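You operate a simulated robot arm through the tools that you are given. There is no shell and no other tool.

You are at the controls of a simulated robot arm. One attempt, no reset.

TASK
Raise the couch with HIGH and shift it till SIDE shows -6 cm.
Fine: blue lever to FREE to shift, back to LOCK after; no drive blocked or refused.

The check looks at the end state, three seconds after you hand in, the way a careful person would. Anything else that was tipped, shoved, dropped, spilled or broken makes it a failure.

THE ROBOT
A 7-joint arm with a two-finger parallel gripper, fixed in place. Base frame: the origin is at the foot of the arm, x ahead of it, y to its left, z up. Readings come in mm, degrees, newtons and seconds.
Its first joint turns from -149.0 to 149.0 degrees. Payload 3.5 kg.
Tool frame: the origin (TCP) lies between the finger pads and is the grasp point; the fingertips stand 23 mm ahead of it; z points along the fingers, y is the line along which they close. The gripper opens to 94 mm. The fingers are 38 mm wide and 10 mm thick; the gripper's body (54 by 96 mm) begins 39 mm behind the TCP.
Orientation is that of the tool frame in the base frame, as a unit quaternion [x, y, z, w]. With the fingers straight down and closing along the base's y, the tool's x points along the base's -x, its y along +y and its z along -z.

THE INTERFACE
- The arm moves only by the tool drive_tool. Its argument "series" is a list that holds one entry, the list of rows, each a list of 7 numbers: the shift along the tool's x, y, z in m, then the turn, a rotation vector about the tool's x, y, z in rad, then the closure, from 0 (fully open) to 1 (shut). In form: [[[dx, dy, dz, ax, ay, az, claw], ...]]. A call has 1 to 20 rows; each row is the pose to reach, as a shift and turn from the pose commanded when the call began, along the tool's axes at that moment. Each row takes 0.2 s and may step no farther than 50 mm and 8.6 degrees from the row before; otherwise, or with a gripper value out of range, the whole call is refused. A pose out of reach is approached as far as the arm can. The call stops where the force on the tool passes 90 N (or 10 N more than at its start, if that is more) or the arm is blocked; 0.2 s more then pass. Each finger travels about 153 mm/s and halts on what it meets, pressing with about 44 N; the grip force reading is that of the motor and also rises with nothing between the fingers. The clock runs only during rows and for 0.2 s after the last one: add rows that repeat a pose to give the fingers time. The reply holds the time, the measured pose of the TCP, the force on the tool along the base axes, the opening and the grip force, in the units named above and with some noise, with the torque about the TCP (base axes, N m) and any sound that the robot's microphone picked up, and new pictures: "show" is both (left out), scene, wrist or none.
- Cameras (640 x 400 px; columns grow to the right, rows downward): "scene" is fixed at [399.3, 648.8, 1247.2]; the picture's right is [-0.61, -0.79, 0.00], its down [-0.52, 0.40, -0.76] and it looks along [0.60, -0.46, -0.66] (base axes); focal length 290 px, centre (320, 200). "wrist" rides on the gripper at [86, 16, -74] in the tool frame; the picture's right is [-0.18, 0.98, 0.00], its down [-0.58, -0.11, -0.81] and it looks along [-0.79, -0.15, 0.59] (tool axes); focal length 243 px, centre (320, 200).
- measure_at(camera, pixels): for up to 12 pixels [column, row] of the newest picture of that camera ("zoom" is the newest enlarged one), the place [x, y, z] in the base frame of the surface seen there, good to about 2 mm. The clock stands still meanwhile.
- zoom(camera, box): a new picture of the part [left, top, right, bottom] of that camera's present view, enlarged. The clock stands still meanwhile.
- hand_in(): hands the job in; it is judged then, once.

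Leave the gripper open and the arm clear of the work at the hand-in unless told otherwise.

The tools are called after "Call:" as a command line: name --argument value ..., lists and objects as JSON in quotes. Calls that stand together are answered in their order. drive_tool: Moves the arm, as the interface text tells. Its arguments: {"type":"object","properties":{"series":{"type":"array","items":{"type":"array","items":{"type":"array","items":{"type":"number"}}}},"show":{"type":"string","enum":["both","scene","wrist","none"]}},"required":["series"]} The other tools are called the same way: measure_at (camera, pixels) gives the place of the surface under pixels of a picture; zoom (camera, box) takes an enlarged picture of a part of a camera's view; hand_in () hands the job in.

At the start:

```text
time_s: 0.0
tcp_pos: [859.9, -29.7, 958.8]
tool_rot: [0.001, 1.0, 0.0, 0.001]
ft_force: [0.5, 0.1, 0.6]
wrist_torque: [0.0, -0.01, 0.01]
grip_width: 93.8
finger_force: 0.1
```

scene: 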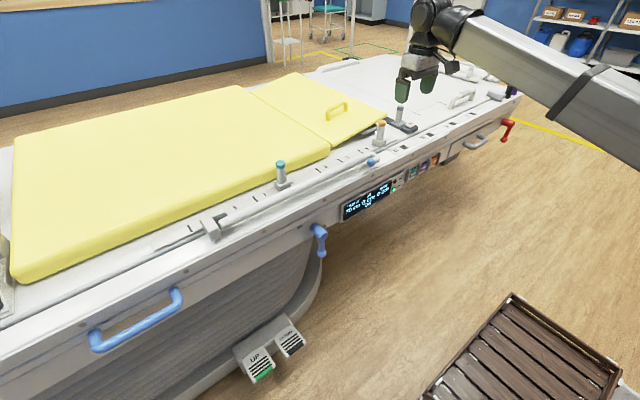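
wrist: 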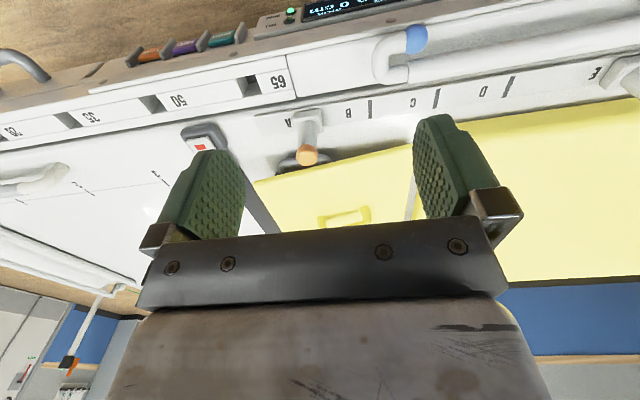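

I see a couch with a display panel near (365,200), a blue lever near (318,238), a red lever near (507,128), and pedals near (268,350). I'll zoom in on these before I move anything.

Call:
zoom --camera "scene" --box '[330, 140, 450, 230]'

Call:
zoom --camera "scene" --box '[220, 190, 380, 390]'

Call:
zoom --camera "scene" --box '[360, 60, 540, 180]'

Call:
zoom --camera "wrist" --box '[100, 0, 460, 120]'

```text
4.44 times, centred on (390, 185) of scene
```

zoom: 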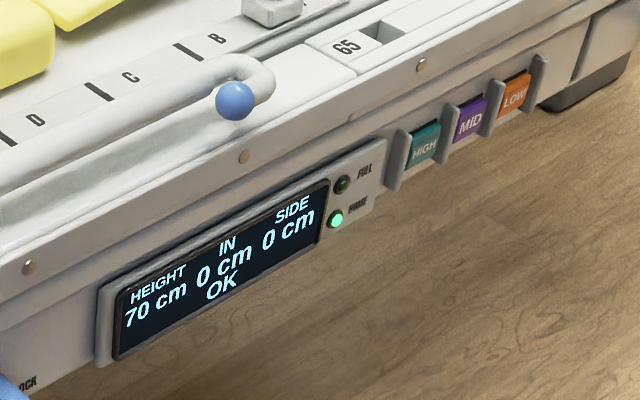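

```text
2.00 times, centred on (300, 290) of scene
```

zoom: 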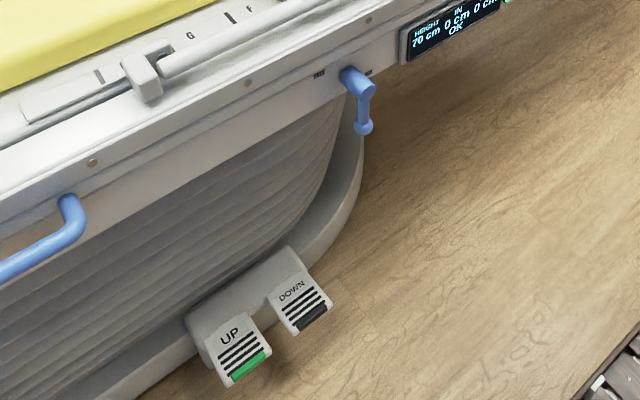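

```text
3.33 times, centred on (450, 120) of scene
```

zoom: 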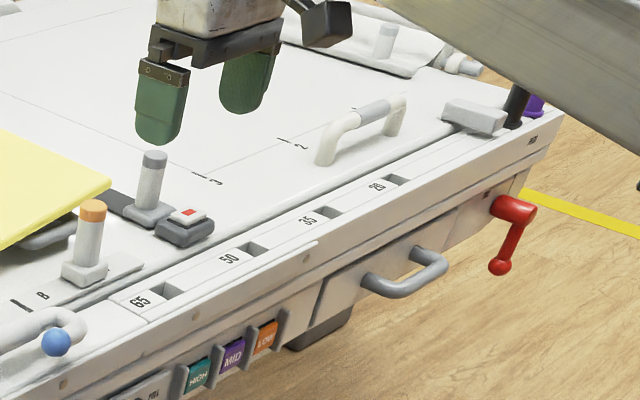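

```text
1.78 times, centred on (280, 60) of wrist
```

zoom: 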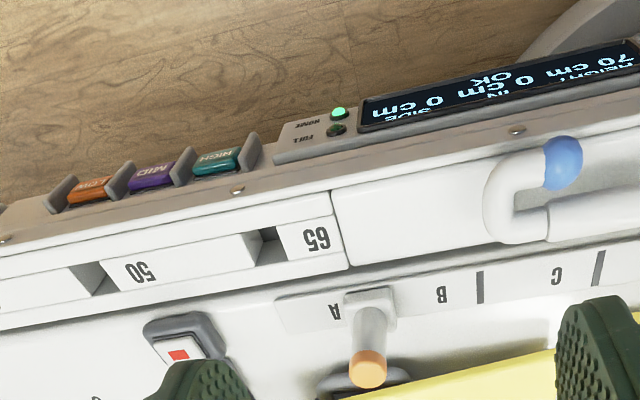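

I can read HEIGHT 70, IN 0, SIDE 0, OK. HIGH, MID and LOW are buttons on the front apron, and the blue lever hangs near (318,240). I'll measure these positions and take closer pictures of the lever's labels.

Call:
measure_at --camera "scene" --pixels '[[412, 173], [424, 167], [435, 160], [314, 230], [321, 255], [322, 238], [175, 293], [97, 342], [135, 320], [507, 125], [503, 137], [372, 162]]'

Call:
zoom --camera "scene" --box '[285, 210, 349, 260]'

Call:
zoom --camera "scene" --box '[60, 260, 220, 360]'

Call:
zoom --camera "scene" --box '[440, 80, 536, 160]'

Call:
zoom --camera "scene" --box '[250, 120, 410, 220]'

```text
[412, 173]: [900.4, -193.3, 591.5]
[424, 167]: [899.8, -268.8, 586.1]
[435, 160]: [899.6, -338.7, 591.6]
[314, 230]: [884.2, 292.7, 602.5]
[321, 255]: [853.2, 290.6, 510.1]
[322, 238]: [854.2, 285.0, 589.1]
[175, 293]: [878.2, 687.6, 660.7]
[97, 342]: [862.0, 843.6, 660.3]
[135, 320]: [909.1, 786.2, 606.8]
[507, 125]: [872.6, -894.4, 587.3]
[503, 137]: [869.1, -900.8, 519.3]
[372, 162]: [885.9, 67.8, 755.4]
```

```text
8.00 times, centred on (317, 235) of scene
```

zoom: 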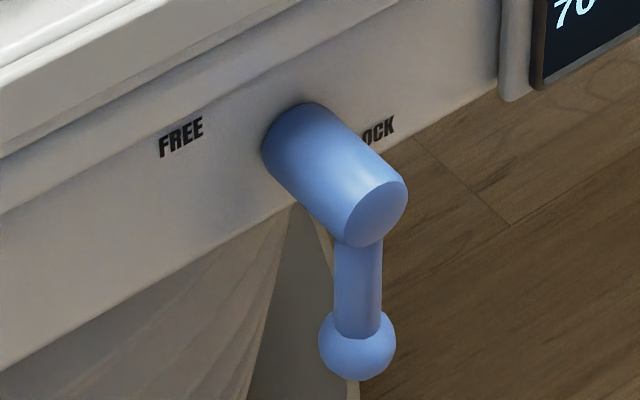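

```text
4.00 times, centred on (140, 310) of scene
```

zoom: 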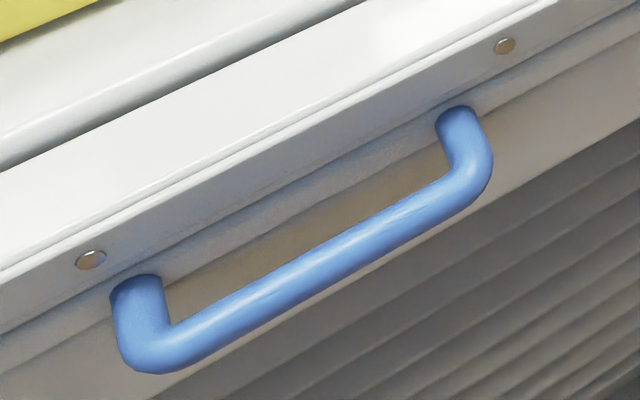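

```text
5.00 times, centred on (488, 120) of scene
```

zoom: 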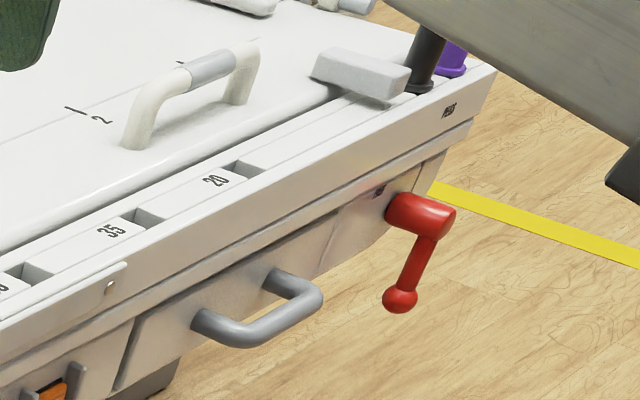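

```text
4.00 times, centred on (330, 170) of scene
```

zoom: 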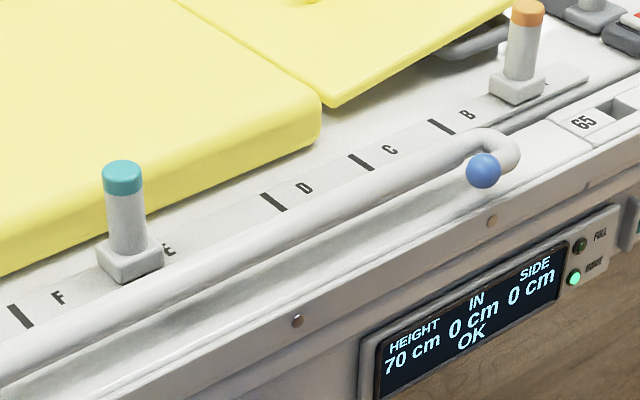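

The blue lever hangs straight down between FREE on its left and LOCK on its right. I'll measure more of the geometry: the grey handle, apron, couch top, floor, rail and labels.

Call:
measure_at --camera "scene" --pixels '[[471, 146], [484, 137], [300, 225], [329, 223], [365, 200], [440, 230], [500, 330], [400, 145], [330, 212], [390, 178], [268, 345], [210, 240]]'

Call:
measure_at --camera "scene" --pixels '[[315, 228], [319, 232], [321, 234], [318, 248], [320, 253], [323, 250], [311, 223], [407, 178], [406, 171], [416, 176], [415, 168], [419, 168]]'

```text
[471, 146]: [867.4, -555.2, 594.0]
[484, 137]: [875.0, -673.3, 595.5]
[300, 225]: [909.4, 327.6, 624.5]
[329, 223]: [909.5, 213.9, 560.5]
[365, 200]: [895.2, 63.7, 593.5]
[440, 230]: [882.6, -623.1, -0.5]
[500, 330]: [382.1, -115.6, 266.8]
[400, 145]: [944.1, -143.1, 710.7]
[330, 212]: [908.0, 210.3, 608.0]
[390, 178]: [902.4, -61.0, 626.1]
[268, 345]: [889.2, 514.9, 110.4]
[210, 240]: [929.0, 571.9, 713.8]
```

```text
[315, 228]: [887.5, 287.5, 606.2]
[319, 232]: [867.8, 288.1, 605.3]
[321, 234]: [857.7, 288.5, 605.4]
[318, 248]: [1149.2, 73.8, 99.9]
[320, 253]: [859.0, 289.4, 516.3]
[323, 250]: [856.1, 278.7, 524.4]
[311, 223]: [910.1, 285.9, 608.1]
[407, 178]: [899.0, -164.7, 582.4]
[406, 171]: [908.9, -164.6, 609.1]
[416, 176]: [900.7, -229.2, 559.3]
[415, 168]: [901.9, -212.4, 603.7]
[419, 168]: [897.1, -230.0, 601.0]
```

The LOCK label looks lower than FREE, so I'll measure both labels and the hub base exactly.

Call:
measure_at --camera "scene" --pixels '[[305, 229], [307.5, 227], [310, 225], [331, 227], [332.3, 226.2], [334, 225.2], [318.5, 226], [321, 224], [316, 222], [320.5, 245], [329, 224.5], [325, 226]]'

Call:
zoom --camera "wrist" --box '[240, 0, 560, 120]'

```text
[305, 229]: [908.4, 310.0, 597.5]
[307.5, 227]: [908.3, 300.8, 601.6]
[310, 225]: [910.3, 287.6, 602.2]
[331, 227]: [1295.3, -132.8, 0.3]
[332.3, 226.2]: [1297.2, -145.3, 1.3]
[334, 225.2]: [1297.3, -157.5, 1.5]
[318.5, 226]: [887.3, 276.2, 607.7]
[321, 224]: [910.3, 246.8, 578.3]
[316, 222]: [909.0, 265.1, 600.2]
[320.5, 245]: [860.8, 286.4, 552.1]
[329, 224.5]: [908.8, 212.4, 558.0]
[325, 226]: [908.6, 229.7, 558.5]
```

```text
2.00 times, centred on (400, 60) of wrist
```

zoom: 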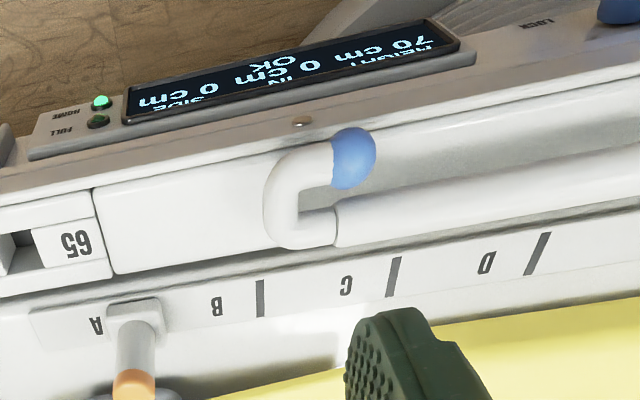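

My pixel conversion for that zoom was off. I'll zoom again and measure directly in the zoom picture.

Call:
zoom --camera "scene" --box '[277, 210, 357, 260]'

Call:
measure_at --camera "zoom" --pixels '[[160, 145], [180, 135], [202, 125], [370, 137], [392, 123], [290, 108], [375, 213], [357, 290], [357, 345], [100, 50], [100, 310], [450, 120]]'

```text
8.00 times, centred on (317, 235) of scene
```

zoom: 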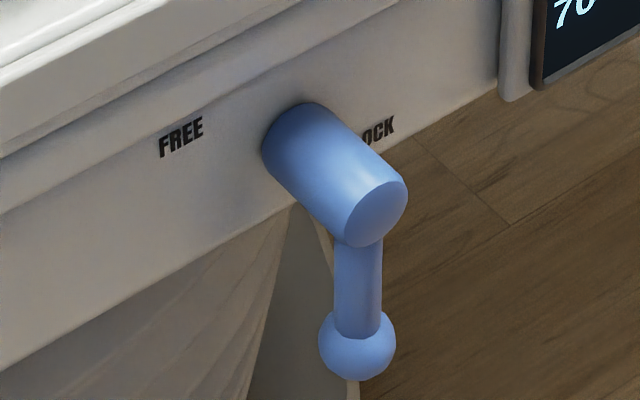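

```text
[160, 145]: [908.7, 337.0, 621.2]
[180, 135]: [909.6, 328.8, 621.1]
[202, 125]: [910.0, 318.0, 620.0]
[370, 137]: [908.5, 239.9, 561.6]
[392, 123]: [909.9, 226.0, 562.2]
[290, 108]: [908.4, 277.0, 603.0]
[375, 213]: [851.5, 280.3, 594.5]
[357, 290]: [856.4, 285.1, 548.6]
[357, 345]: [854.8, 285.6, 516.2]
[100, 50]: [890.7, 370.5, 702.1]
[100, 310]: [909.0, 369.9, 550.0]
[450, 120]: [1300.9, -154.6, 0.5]
```

The lever hub is at about y 284, z 590. The lever points down next to LOCK, and FREE sits above the +y horizontal, so FREE should be about 90° towards +y. I'll look at the rest of the couch for anything that could block it.

Call:
zoom --camera "scene" --box '[240, 0, 540, 188]'

Call:
zoom --camera "scene" --box '[0, 100, 320, 300]'

Call:
zoom --camera "scene" --box '[400, 260, 640, 400]'

Call:
zoom --camera "wrist" --box '[0, 0, 320, 400]'

```text
2.13 times, centred on (390, 94) of scene
```

zoom: 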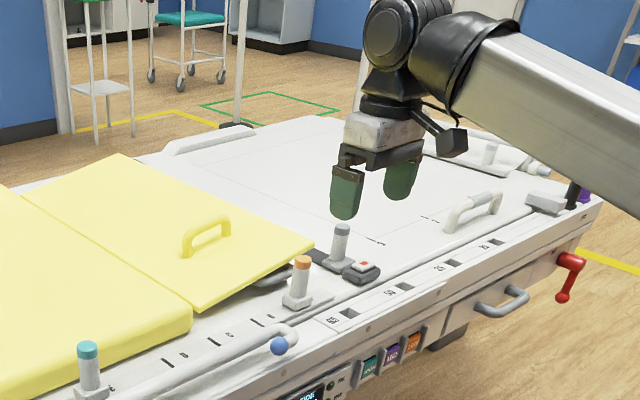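

```text
2.00 times, centred on (160, 200) of scene
```

zoom: 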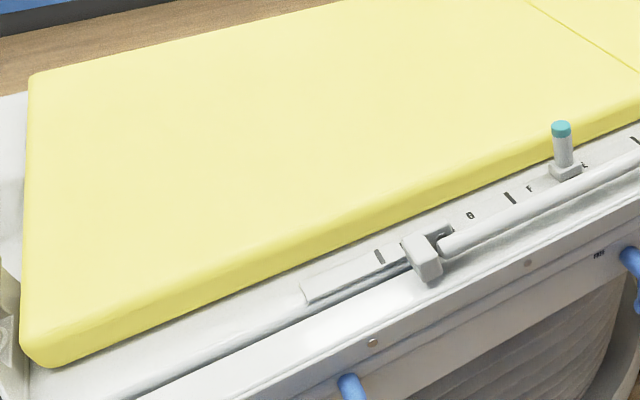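

```text
2.67 times, centred on (520, 330) of scene
```

zoom: 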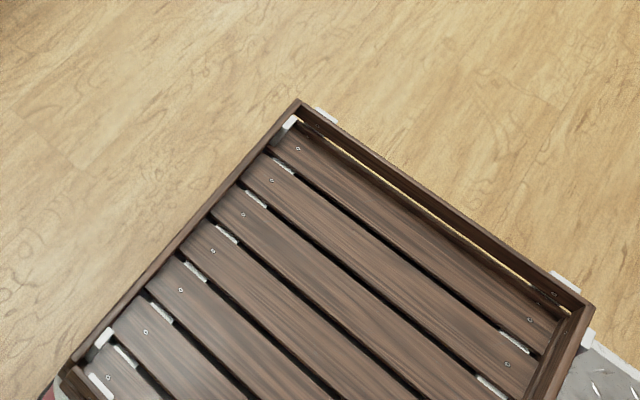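

```text
1.00 times, centred on (160, 200) of wrist (not enlarged: the box is as wide or as high as the picture)
```

zoom: 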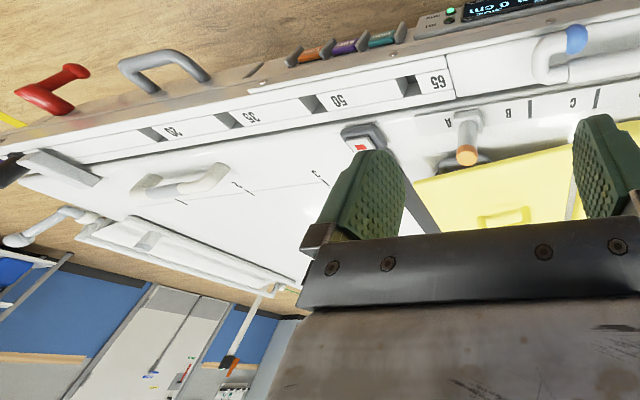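

The way looks clear. The arm is hanging over the couch, so I'll first pull it back towards the base (tool +x) and turn the tool to point at the apron (base +x), in 12 small rows.

Call:
drive_tool --series '[[[0.02, 0, 0, 0, -0.1309, 0, 0], [0.04, 0, 0, 0, -0.2618, 0, 0], [0.06, 0, 0, 0, -0.3927, 0, 0], [0.08, 0, 0, 0, -0.5236, 0, 0], [0.1, 0, 0, 0, -0.6545, 0, 0], [0.12, 0, 0, 0, -0.7854, 0, 0], [0.14, 0, 0, 0, -0.9163, 0, 0], [0.16, 0, 0, 0, -1.0472, 0, 0], [0.18, 0, 0, 0, -1.1781, 0, 0], [0.2, 0, 0, 0, -1.309, 0, 0], [0.22, 0, 0, 0, -1.4399, 0, 0], [0.24, 0, 0, 0, -1.5708, 0, 0], [0.24, 0, 0, 0, -1.5708, 0, 0]]]'

```text
time_s: 2.8
tcp_pos: [658.2, -31.3, 964.2]
tool_rot: [0.0, 0.707, 0.0, 0.708]
ft_force: [0.9, -0.6, 0.2]
wrist_torque: [-0.01, 0.02, -0.03]
grip_width: 94.3
finger_force: 0.0
out of reach, approached as far as the arm can: row 11, 12, 13
```

scene: 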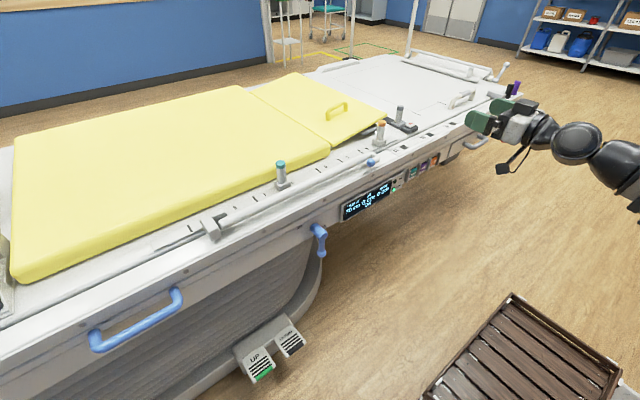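
wrist: 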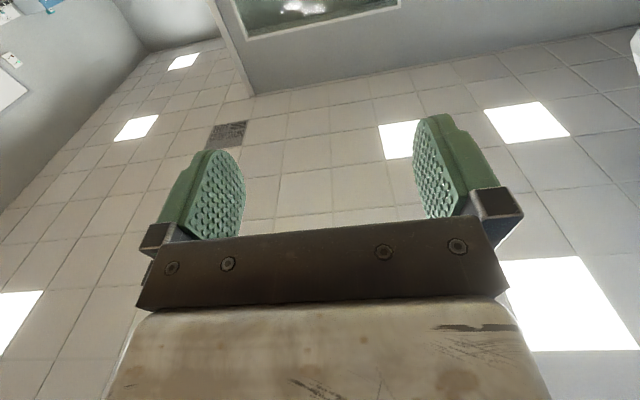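

The tool now points at +x, and the move stopped about 40 mm short of the target, at the near-reach limit. Next I'll lower towards button height (z≈600), shift to y≈-200, and roll 90° on the way to the camera-on-top pose.

Call:
drive_tool --series '[[[0.033, -0.015, 0.006, 0, 0, 0.1428, 0.2], [0.066, -0.03, 0.012, 0, 0, 0.2856, 0.4], [0.099, -0.045, 0.018, 0, 0, 0.4284, 0.6], [0.132, -0.06, 0.024, 0, 0, 0.5712, 0.8], [0.165, -0.075, 0.03, 0, 0, 0.714, 1], [0.198, -0.09, 0.036, 0, 0, 0.8568, 1], [0.231, -0.105, 0.042, 0, 0, 0.9996, 1], [0.264, -0.12, 0.048, 0, 0, 1.1424, 1], [0.297, -0.135, 0.054, 0, 0, 1.2852, 1], [0.33, -0.15, 0.06, 0, 0, 1.428, 1], [0.36, -0.165, 0.066, 0, 0, 1.5708, 1]]]'

```text
time_s: 5.2
tcp_pos: [722.2, -197.3, 603.6]
tool_rot: [0.501, 0.499, 0.501, 0.499]
ft_force: [1.0, 0.0, 0.5]
wrist_torque: [-0.02, 0.0, 0.0]
grip_width: 0.0
finger_force: 42.4
```

scene: 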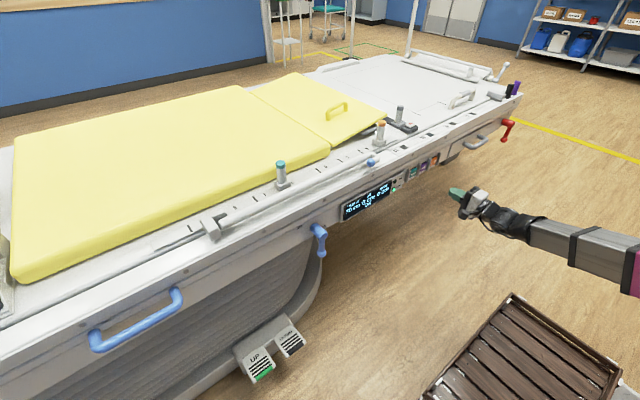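
wrist: 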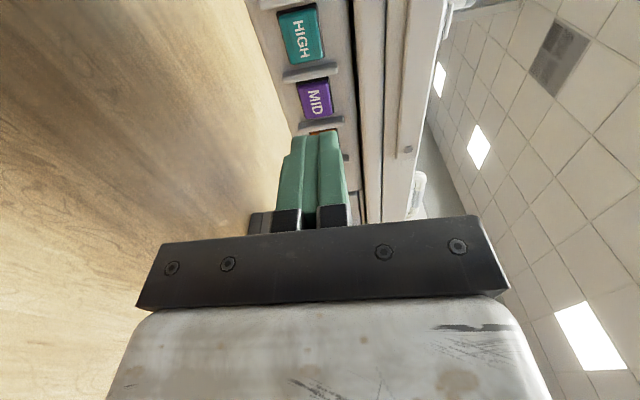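

I can see HIGH at (303,38) and MID at (313,98) in the wrist picture. I'll measure the button face and its dividers.

Call:
zoom --camera "wrist" --box '[240, 0, 400, 100]'

Call:
measure_at --camera "wrist" --pixels '[[285, 30], [303, 35], [318, 30], [298, 15], [308, 55], [310, 70], [285, 75], [335, 68], [313, 98], [345, 20], [372, 20], [405, 20]]'

```text
4.00 times, centred on (320, 50) of wrist
```

zoom: 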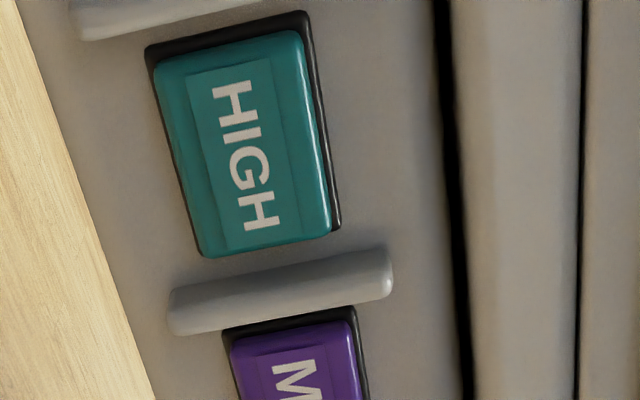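

```text
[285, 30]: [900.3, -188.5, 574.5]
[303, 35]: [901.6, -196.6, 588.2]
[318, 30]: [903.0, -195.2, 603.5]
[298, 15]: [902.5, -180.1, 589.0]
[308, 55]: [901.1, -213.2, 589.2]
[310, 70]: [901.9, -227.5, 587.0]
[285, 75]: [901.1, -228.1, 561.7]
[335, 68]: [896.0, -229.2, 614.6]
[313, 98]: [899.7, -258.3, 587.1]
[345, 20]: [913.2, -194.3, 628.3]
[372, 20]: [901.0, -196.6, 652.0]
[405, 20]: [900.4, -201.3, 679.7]
```

HIGH's face is at (901,-197,589), with dividers at y≈-165 and -229. The tool's axes are now x=+y, y=+z, z=+x. I'll line up 15 mm lower and advance until the tip is about 8 mm from the button.

Call:
drive_tool --series '[[[0, -0.007, 0.04, 0, 0, 0, 1], [0, -0.014, 0.08, 0, 0, 0, 1], [0, -0.014, 0.12, 0, 0, 0, 1], [0, -0.014, 0.148, 0, 0, 0, 1], [0, -0.014, 0.148, 0, 0, 0, 1]]]'

```text
time_s: 6.4
tcp_pos: [868.3, -196.8, 591.1]
tool_rot: [0.5, 0.5, 0.5, 0.5]
ft_force: [1.4, 0.5, -0.6]
wrist_torque: [-0.01, -0.02, -0.03]
grip_width: 0.1
finger_force: 42.5
```

scene: 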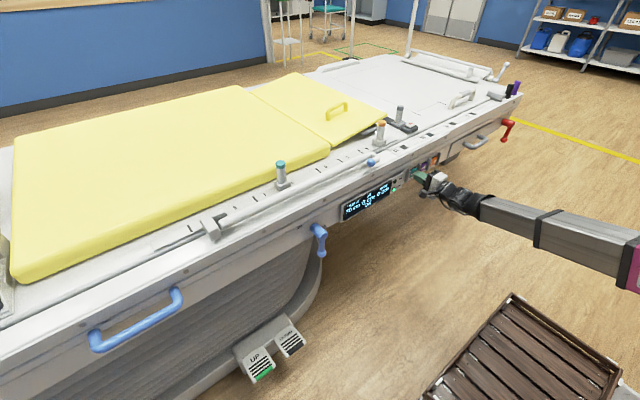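
wrist: 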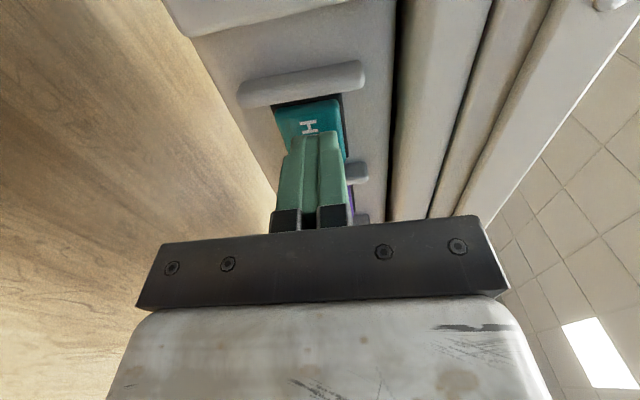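

The fingertips are centred on HIGH, about 9 mm away. I'll make a brief press to about 6–8 mm past contact, then retract and read the display.

Call:
drive_tool --series '[[[0, 0, 0.008, 0, 0, 0, 1], [0, 0, 0.013, 0, 0, 0, 1], [0, 0, 0.017, 0, 0, 0, 1], [0, 0, -0.01, 0, 0, 0, 1], [0, 0, -0.04, 0, 0, 0, 1]]]'

Call:
zoom --camera "scene" --box '[320, 140, 480, 240]'

```text
time_s: 7.6
tcp_pos: [829.9, -195.5, 591.4]
tool_rot: [0.499, 0.501, 0.501, 0.499]
ft_force: [0.9, 0.7, 0.3]
wrist_torque: [-0.01, 0.03, -0.01]
grip_width: 0.0
finger_force: 42.1
heard: click
```

scene: 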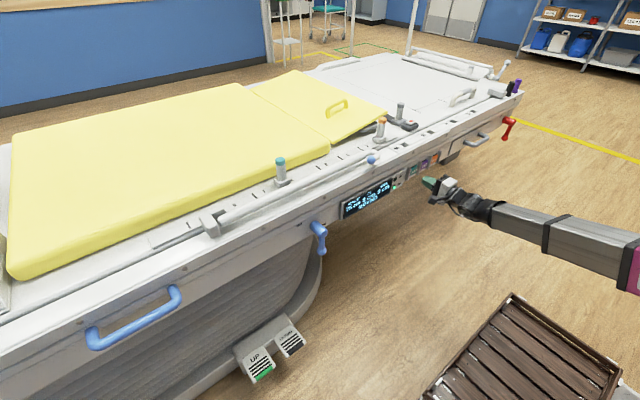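
wrist: 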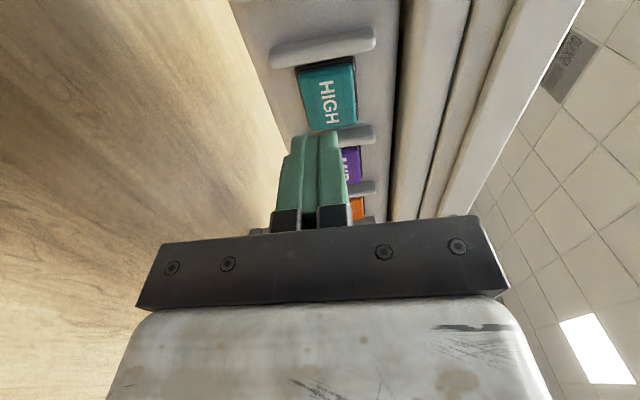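

```text
4.00 times, centred on (400, 190) of scene
```

zoom: 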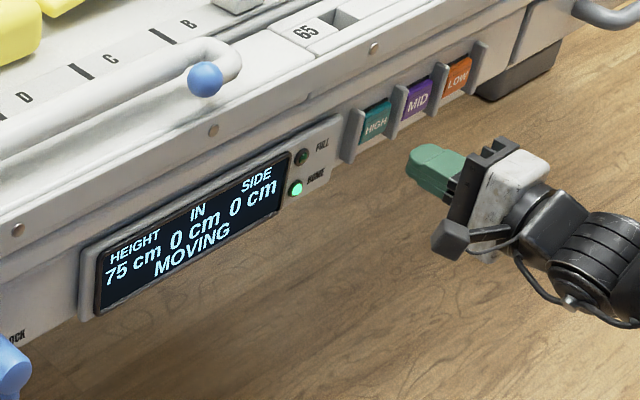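

It latched: the display reads MOVING and 75 cm. I'll back the hand well away and wait for it to finish.

Call:
drive_tool --series '[[[0, 0, -0.05, 0, 0, 0, 1], [0, 0, -0.09, 0, 0, 0, 1], [0, 0, -0.09, 0, 0, 0, 1], [0, 0, -0.09, 0, 0, 0, 1], [0, 0, -0.09, 0, 0, 0, 1], [0, 0, -0.09, 0, 0, 0, 1], [0, 0, -0.09, 0, 0, 0, 1], [0, 0, -0.09, 0, 0, 0, 1], [0, 0, -0.09, 0, 0, 0, 1], [0, 0, -0.09, 0, 0, 0, 1]]]'

Call:
zoom --camera "scene" --box '[320, 140, 480, 240]'

```text
time_s: 9.8
tcp_pos: [743.2, -194.1, 588.4]
tool_rot: [0.5, 0.5, 0.5, 0.5]
ft_force: [-0.1, -0.3, -0.1]
wrist_torque: [-0.01, -0.01, 0.03]
grip_width: 0.2
finger_force: 42.6
```

scene: 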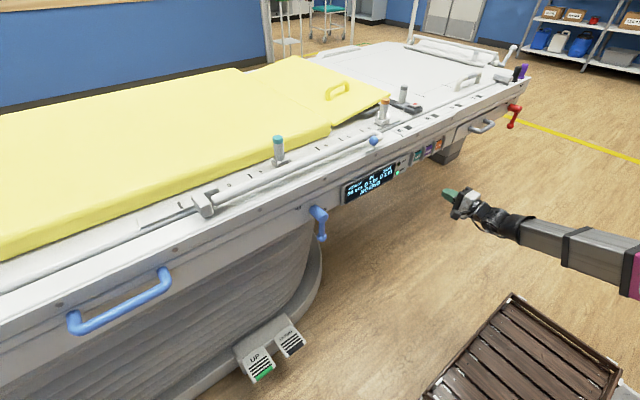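
wrist: 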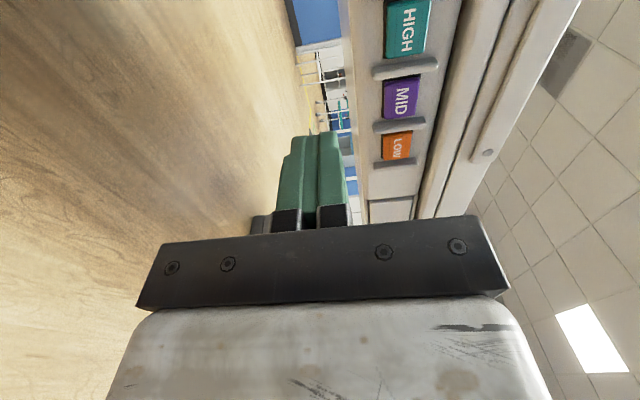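

```text
4.00 times, centred on (400, 190) of scene
```

zoom: 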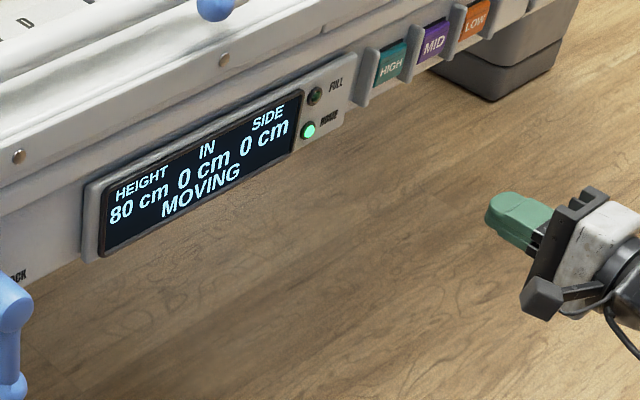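

The display reads 80 cm and it is still MOVING. I'll keep holding still and wait.

Call:
drive_tool --series '[[[0, 0, 0, 0, 0, 0, 1], [0, 0, 0, 0, 0, 0, 1], [0, 0, 0, 0, 0, 0, 1], [0, 0, 0, 0, 0, 0, 1], [0, 0, 0, 0, 0, 0, 1], [0, 0, 0, 0, 0, 0, 1], [0, 0, 0, 0, 0, 0, 1], [0, 0, 0, 0, 0, 0, 1], [0, 0, 0, 0, 0, 0, 1], [0, 0, 0, 0, 0, 0, 1], [0, 0, 0, 0, 0, 0, 1], [0, 0, 0, 0, 0, 0, 1], [0, 0, 0, 0, 0, 0, 1], [0, 0, 0, 0, 0, 0, 1], [0, 0, 0, 0, 0, 0, 1], [0, 0, 0, 0, 0, 0, 1], [0, 0, 0, 0, 0, 0, 1], [0, 0, 0, 0, 0, 0, 1], [0, 0, 0, 0, 0, 0, 1], [0, 0, 0, 0, 0, 0, 1]]]'

Call:
zoom --camera "scene" --box '[320, 140, 480, 240]'

```text
time_s: 14.0
tcp_pos: [744.0, -194.5, 589.8]
tool_rot: [0.5, 0.5, 0.5, 0.5]
ft_force: [-0.3, 0.6, 0.3]
wrist_torque: [0.0, 0.0, 0.01]
grip_width: 0.0
finger_force: 43.0
```

scene: 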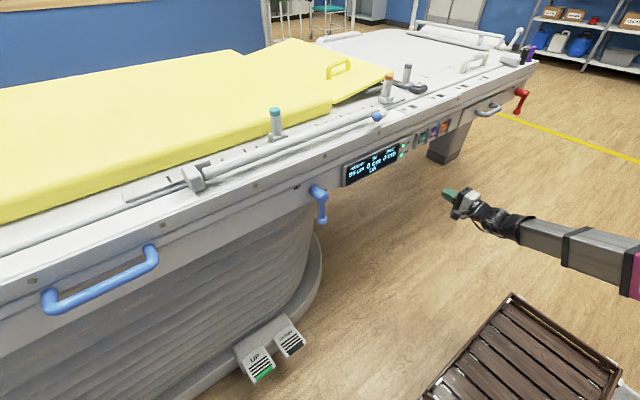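
wrist: 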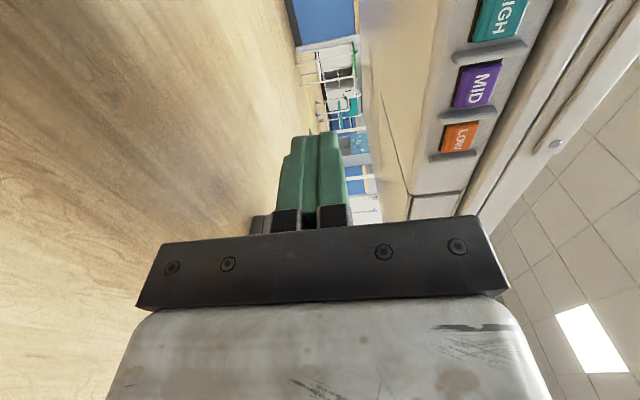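

```text
4.00 times, centred on (400, 190) of scene
```

zoom: 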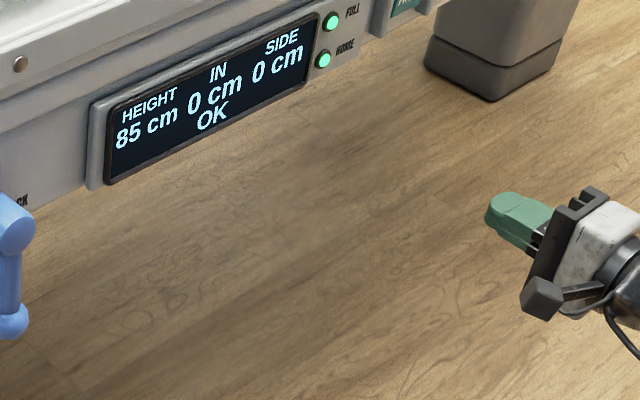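

It now reads HEIGHT 85, OK, with FULL lit. Next is the blue lever at its new height, so I'll zoom in and measure the lever, the handles and the apron again.

Call:
zoom --camera "scene" --box '[280, 165, 360, 215]'

Call:
measure_at --camera "zoom" --pixels '[[330, 175], [285, 150], [335, 195], [325, 250], [322, 300], [325, 280], [303, 295], [345, 295], [343, 250], [310, 255], [300, 210], [365, 195]]'

Call:
measure_at --camera "scene" --pixels '[[47, 300], [100, 290], [152, 258], [60, 305], [125, 280], [487, 110], [478, 113], [499, 105], [490, 116], [521, 95], [519, 107], [376, 116]]'

```text
8.00 times, centred on (320, 190) of scene
```

zoom: 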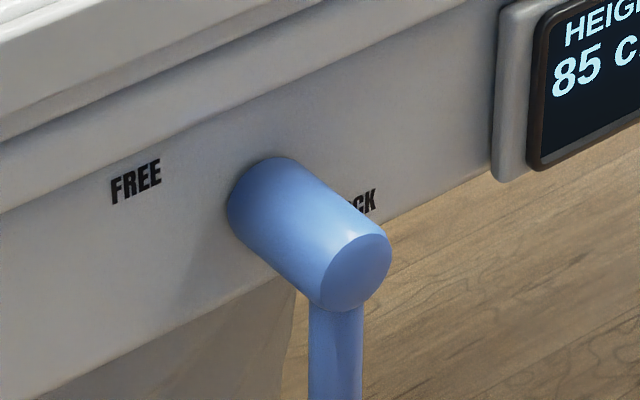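

```text
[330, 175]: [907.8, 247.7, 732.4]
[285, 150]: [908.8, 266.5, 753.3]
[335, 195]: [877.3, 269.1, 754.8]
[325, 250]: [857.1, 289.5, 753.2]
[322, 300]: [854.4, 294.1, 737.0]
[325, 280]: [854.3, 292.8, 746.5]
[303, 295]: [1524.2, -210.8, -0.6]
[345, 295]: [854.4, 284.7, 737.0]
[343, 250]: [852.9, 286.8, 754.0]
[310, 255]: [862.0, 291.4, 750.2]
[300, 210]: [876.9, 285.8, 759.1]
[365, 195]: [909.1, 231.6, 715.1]
```

```text
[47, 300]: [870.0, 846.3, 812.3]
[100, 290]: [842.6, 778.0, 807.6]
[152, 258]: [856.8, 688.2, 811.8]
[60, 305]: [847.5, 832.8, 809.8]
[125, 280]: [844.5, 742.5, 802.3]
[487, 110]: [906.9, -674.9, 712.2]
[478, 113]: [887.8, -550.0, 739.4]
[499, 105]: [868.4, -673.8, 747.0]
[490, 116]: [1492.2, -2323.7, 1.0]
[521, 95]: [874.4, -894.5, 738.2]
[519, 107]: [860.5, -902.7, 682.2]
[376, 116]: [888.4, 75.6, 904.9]
```

The lever hub is at (853 front, y 285, z 740), and the lever's stem hangs below it. I'll slide the closed fingers over to y≈243, z≈690, on the -y side of the stem, keeping x≈744 and clear of the couch.

Call:
drive_tool --series '[[[0.044, 0.01, 0, 0, 0, 0, 1], [0.088, 0.02, 0, 0, 0, 0, 1], [0.132, 0.03, 0, 0, 0, 0, 1], [0.176, 0.04, 0, 0, 0, 0, 1], [0.22, 0.05, 0, 0, 0, 0, 1], [0.264, 0.06, 0, 0, 0, 0, 1], [0.308, 0.07, 0, 0, 0, 0, 1], [0.352, 0.08, 0, 0, 0, 0, 1], [0.396, 0.09, 0, 0, 0, 0, 1], [0.438, 0.1, 0, 0, 0, 0, 1], [0.438, 0.1, 0.04, 0, 0, 0, 1], [0.438, 0.1, 0.06, 0, 0, 0, 1], [0.438, 0.1, 0.06, 0, 0, 0, 1]]]'

Call:
zoom --camera "scene" --box '[270, 160, 430, 260]'

```text
time_s: 16.8
tcp_pos: [829.4, 127.6, 722.7]
tool_rot: [0.464, 0.557, 0.532, 0.438]
ft_force: [-0.4, 0.2, -0.7]
wrist_torque: [0.03, -0.04, -0.02]
grip_width: 0.0
finger_force: 42.3
out of reach, approached as far as the arm can: row 3, 4, 5, 6, 7, 8, 9, 10, 11, 12, 13
```

scene: 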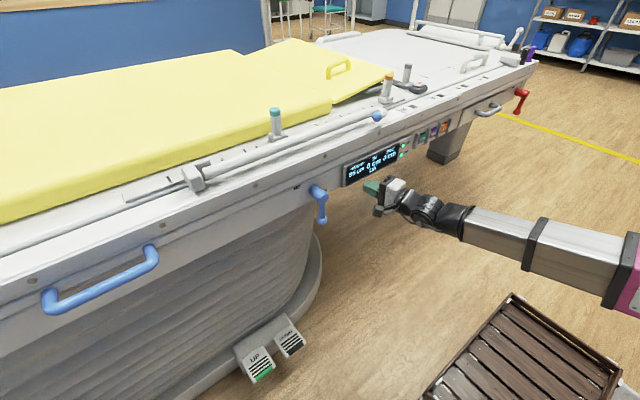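
wrist: 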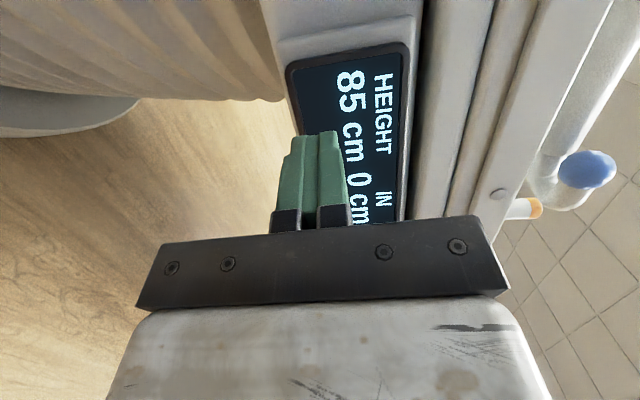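

```text
4.00 times, centred on (350, 210) of scene
```

zoom: 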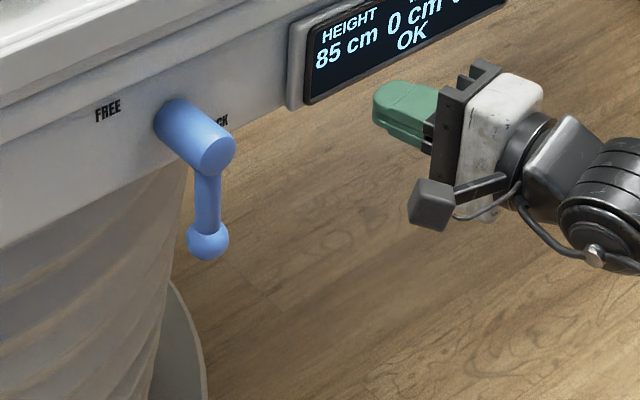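

The arm hit a limit pointing straight at +x this far over, and it settled at y≈128 with about 11° of yaw towards +y. I'll use a more radial yaw of about 20°, correct the slight pitch, and back off a little while moving towards y≈190.

Call:
drive_tool --series '[[[0.022, -0.011, -0.005, -0.017, 0.057, 0, 1], [0.044, -0.022, -0.01, -0.034, 0.114, 0, 1], [0.066, -0.034, -0.015, -0.051, 0.17, 0, 1], [0.066, -0.034, -0.015, -0.051, 0.17, 0, 1]]]'

```text
time_s: 17.8
tcp_pos: [801.9, 189.4, 688.7]
tool_rot: [0.405, 0.579, 0.584, 0.4]
ft_force: [-0.1, -1.2, -1.2]
wrist_torque: [-0.02, 0.01, 0.01]
grip_width: 0.0
finger_force: 42.4
```

scene: 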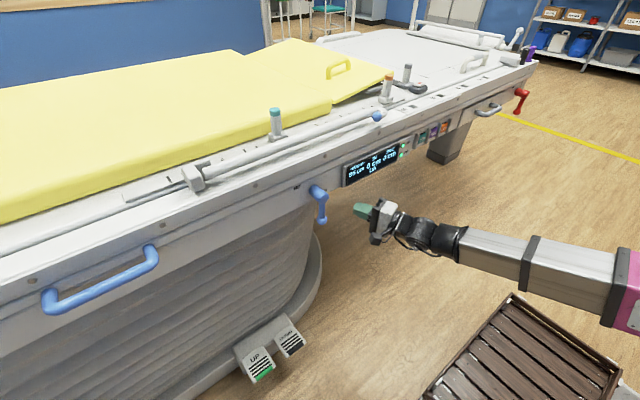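
wrist: 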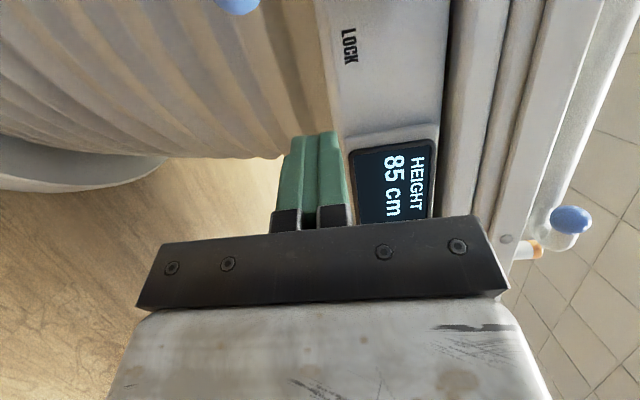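

That works: yaw is about 21° and the TCP is at (802,189,689). From the pictures, the lever hub is at about (y 280, z 747) and the ball at about (862,280,655). I'll bring the fingers in on the ball's -y side with a gap of about 15 mm.

Call:
drive_tool --series '[[[0, -0.034, 0, 0, 0, 0, 1], [0.006, -0.034, 0.03, 0, 0, 0, 1], [0.012, -0.034, 0.061, 0, 0, 0, 1], [0.012, -0.034, 0.061, 0, 0, 0, 1]]]'

Call:
zoom --camera "scene" --box '[280, 170, 380, 245]'

Call:
measure_at --camera "zoom" --pixels '[[230, 230], [240, 320]]'

```text
time_s: 18.8
tcp_pos: [852.7, 223.9, 654.3]
tool_rot: [0.406, 0.58, 0.582, 0.401]
ft_force: [0.0, 0.3, -0.3]
wrist_torque: [0.01, 0.02, 0.0]
grip_width: 0.1
finger_force: 42.8
```

scene: 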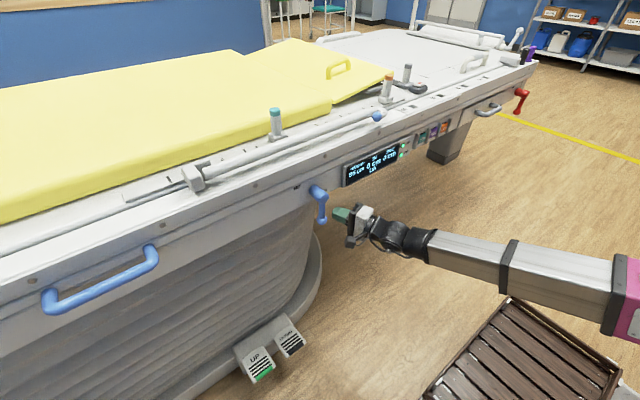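
wrist: 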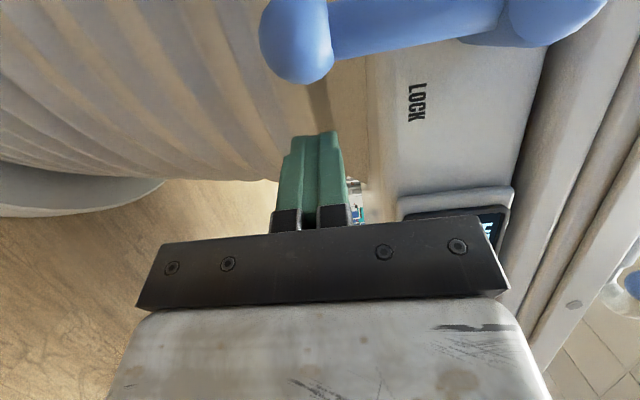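

```text
5.33 times, centred on (330, 208) of scene
```

zoom: 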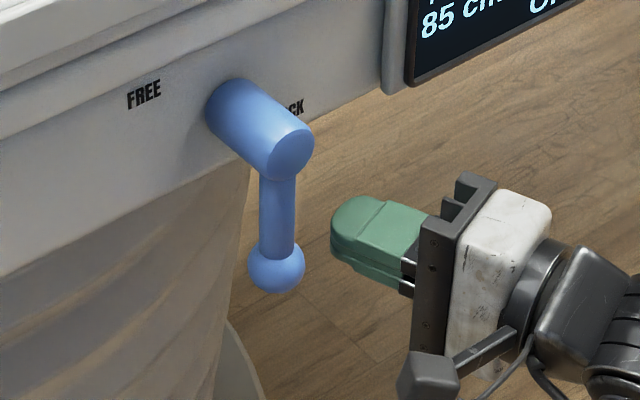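

```text
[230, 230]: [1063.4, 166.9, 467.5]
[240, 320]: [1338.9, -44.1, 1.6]
```

The wrist camera shows the ball at (298,42), the stem, and the hub end at (550,15). I'll measure the ball precisely before pushing.

Call:
measure_at --camera "wrist" --pixels '[[298, 42], [265, 42], [298, 78], [327, 60], [345, 35], [400, 25], [400, 45], [470, 15], [520, 30], [550, 15], [560, 40], [320, 140]]'

```text
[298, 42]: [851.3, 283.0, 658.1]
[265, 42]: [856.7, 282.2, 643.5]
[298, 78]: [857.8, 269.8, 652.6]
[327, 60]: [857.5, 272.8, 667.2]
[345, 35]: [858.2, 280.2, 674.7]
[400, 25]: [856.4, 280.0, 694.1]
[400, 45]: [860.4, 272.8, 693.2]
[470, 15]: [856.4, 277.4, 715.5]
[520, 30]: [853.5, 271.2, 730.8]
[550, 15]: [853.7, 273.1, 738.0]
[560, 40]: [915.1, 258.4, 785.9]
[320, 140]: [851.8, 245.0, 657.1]
```

The ball centre is at about (866,283,655), which agrees with my estimate. I'll push the ball along its arc towards +y, for the first 30° only, and then look.

Call:
drive_tool --series '[[[0.0066, 0, 0.0079, 0, 0, 0, 1], [0.0156, 0, 0.0112, 0, 0, 0, 1], [0.0263, -0.003, 0.0153, 0, 0, 0, 1], [0.0366, -0.005, 0.0191, 0, 0, 0, 1], [0.0478, -0.005, 0.0234, 0, 0, 0, 1], [0.06, -0.004, 0.0279, 0, 0, 0, 1]]]'

Call:
zoom --camera "scene" --box '[280, 170, 380, 245]'

```text
time_s: 20.2
tcp_pos: [861.0, 281.4, 653.3]
tool_rot: [0.402, 0.583, 0.585, 0.396]
ft_force: [-0.5, -0.9, -0.3]
wrist_torque: [0.0, 0.02, -0.02]
grip_width: 0.0
finger_force: 42.6
out of reach, approached as far as the arm can: row 6
```

scene: 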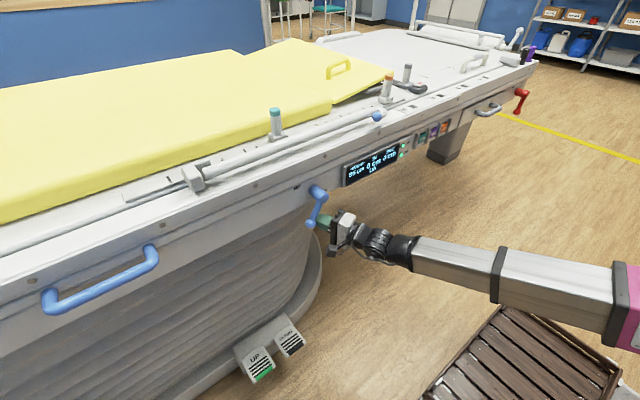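
wrist: 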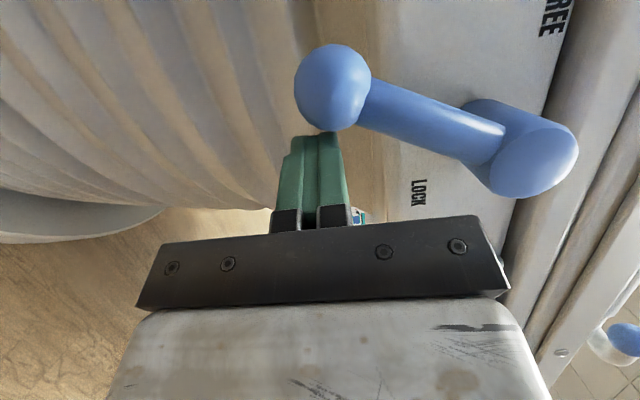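

```text
5.33 times, centred on (330, 208) of scene
```

zoom: 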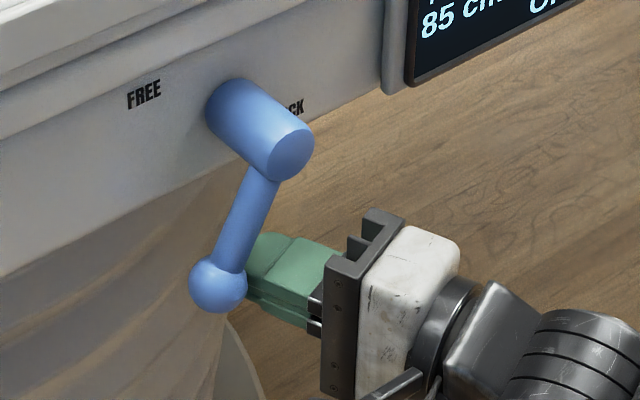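

The lever moves freely and is at about 30°. The last row needed more yaw to be reachable, so I'll continue along the arc to about 75° while adding about 11° of yaw.

Call:
drive_tool --series '[[[0.0104, -0.0015, 0.0051, 0, 0.07, 0, 1], [0.0244, 0.0047, 0.0106, 0, 0.14, 0, 1], [0.0356, 0.0117, 0.015, 0, 0.2, 0, 1], [0.0468, 0.02, 0.0193, 0, 0.2, 0, 1], [0.0552, 0.03, 0.0226, 0, 0.2, 0, 1], [0.0636, 0.041, 0.0259, 0, 0.2, 0, 1]]]'

Call:
zoom --camera "scene" --box '[270, 160, 370, 235]'

```text
time_s: 21.6
tcp_pos: [861.5, 351.0, 694.0]
tool_rot: [0.344, 0.616, 0.621, 0.341]
ft_force: [-0.6, 0.3, 0.5]
wrist_torque: [0.04, -0.01, 0.0]
grip_width: 0.0
finger_force: 42.7
```

scene: 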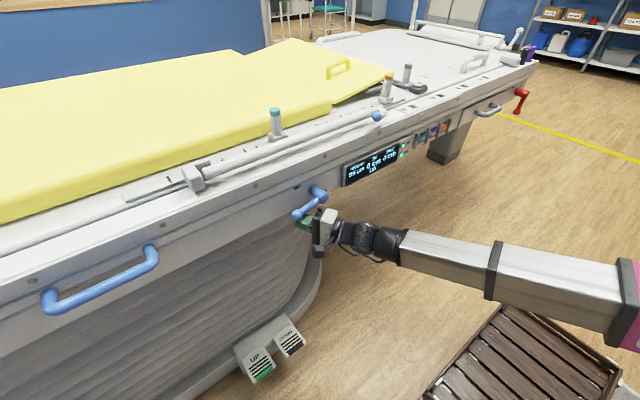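
wrist: 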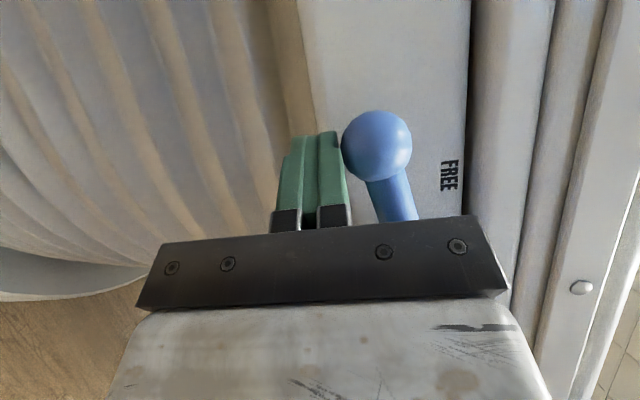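

```text
5.33 times, centred on (320, 198) of scene
```

zoom: 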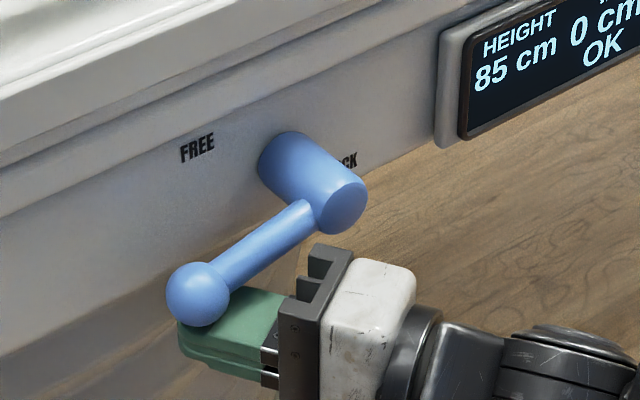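

It is at about 75°, with the ball resting on top of the fingers. I'll lift it the last 15° and stop at horizontal.

Call:
drive_tool --series '[[[0.0051, 0.01, 0.0032, 0, 0, 0, 1], [0.0085, 0.02, 0.0053, 0, 0, 0, 1], [0.0102, 0.027, 0.0064, 0, 0, 0, 1]]]'

Call:
zoom --camera "scene" --box '[270, 150, 430, 250]'

Call:
measure_at --camera "wrist" --pixels '[[385, 150]]'

```text
time_s: 22.4
tcp_pos: [863.3, 359.0, 716.2]
tool_rot: [0.35, 0.619, 0.615, 0.342]
ft_force: [-14.3, -20.4, -61.6]
wrist_torque: [-0.01, -0.16, 0.09]
grip_width: 0.0
finger_force: 42.3
```

scene: 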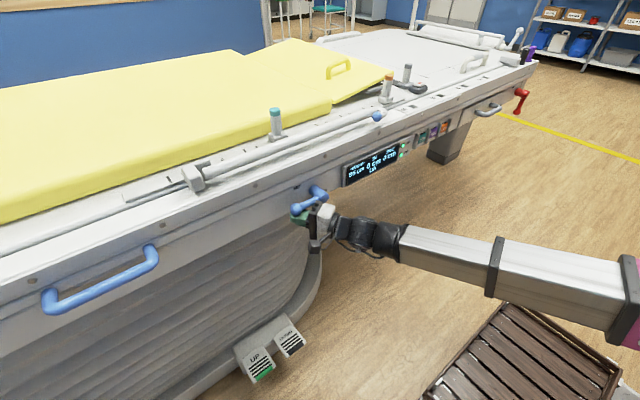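
wrist: 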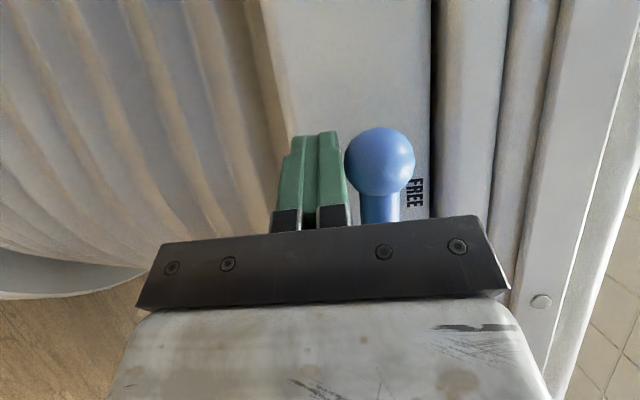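

```text
4.00 times, centred on (350, 200) of scene
```

zoom: 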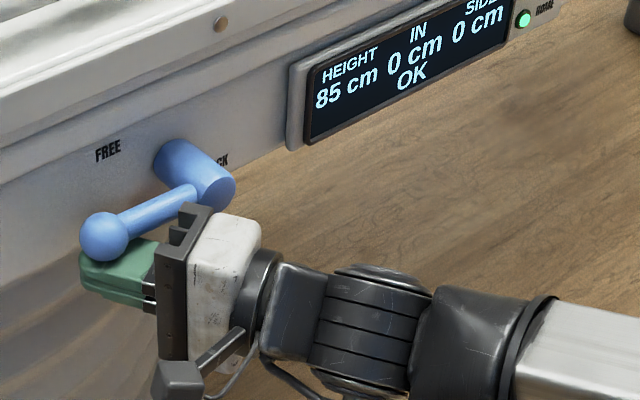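

```text
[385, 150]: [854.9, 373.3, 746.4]
```

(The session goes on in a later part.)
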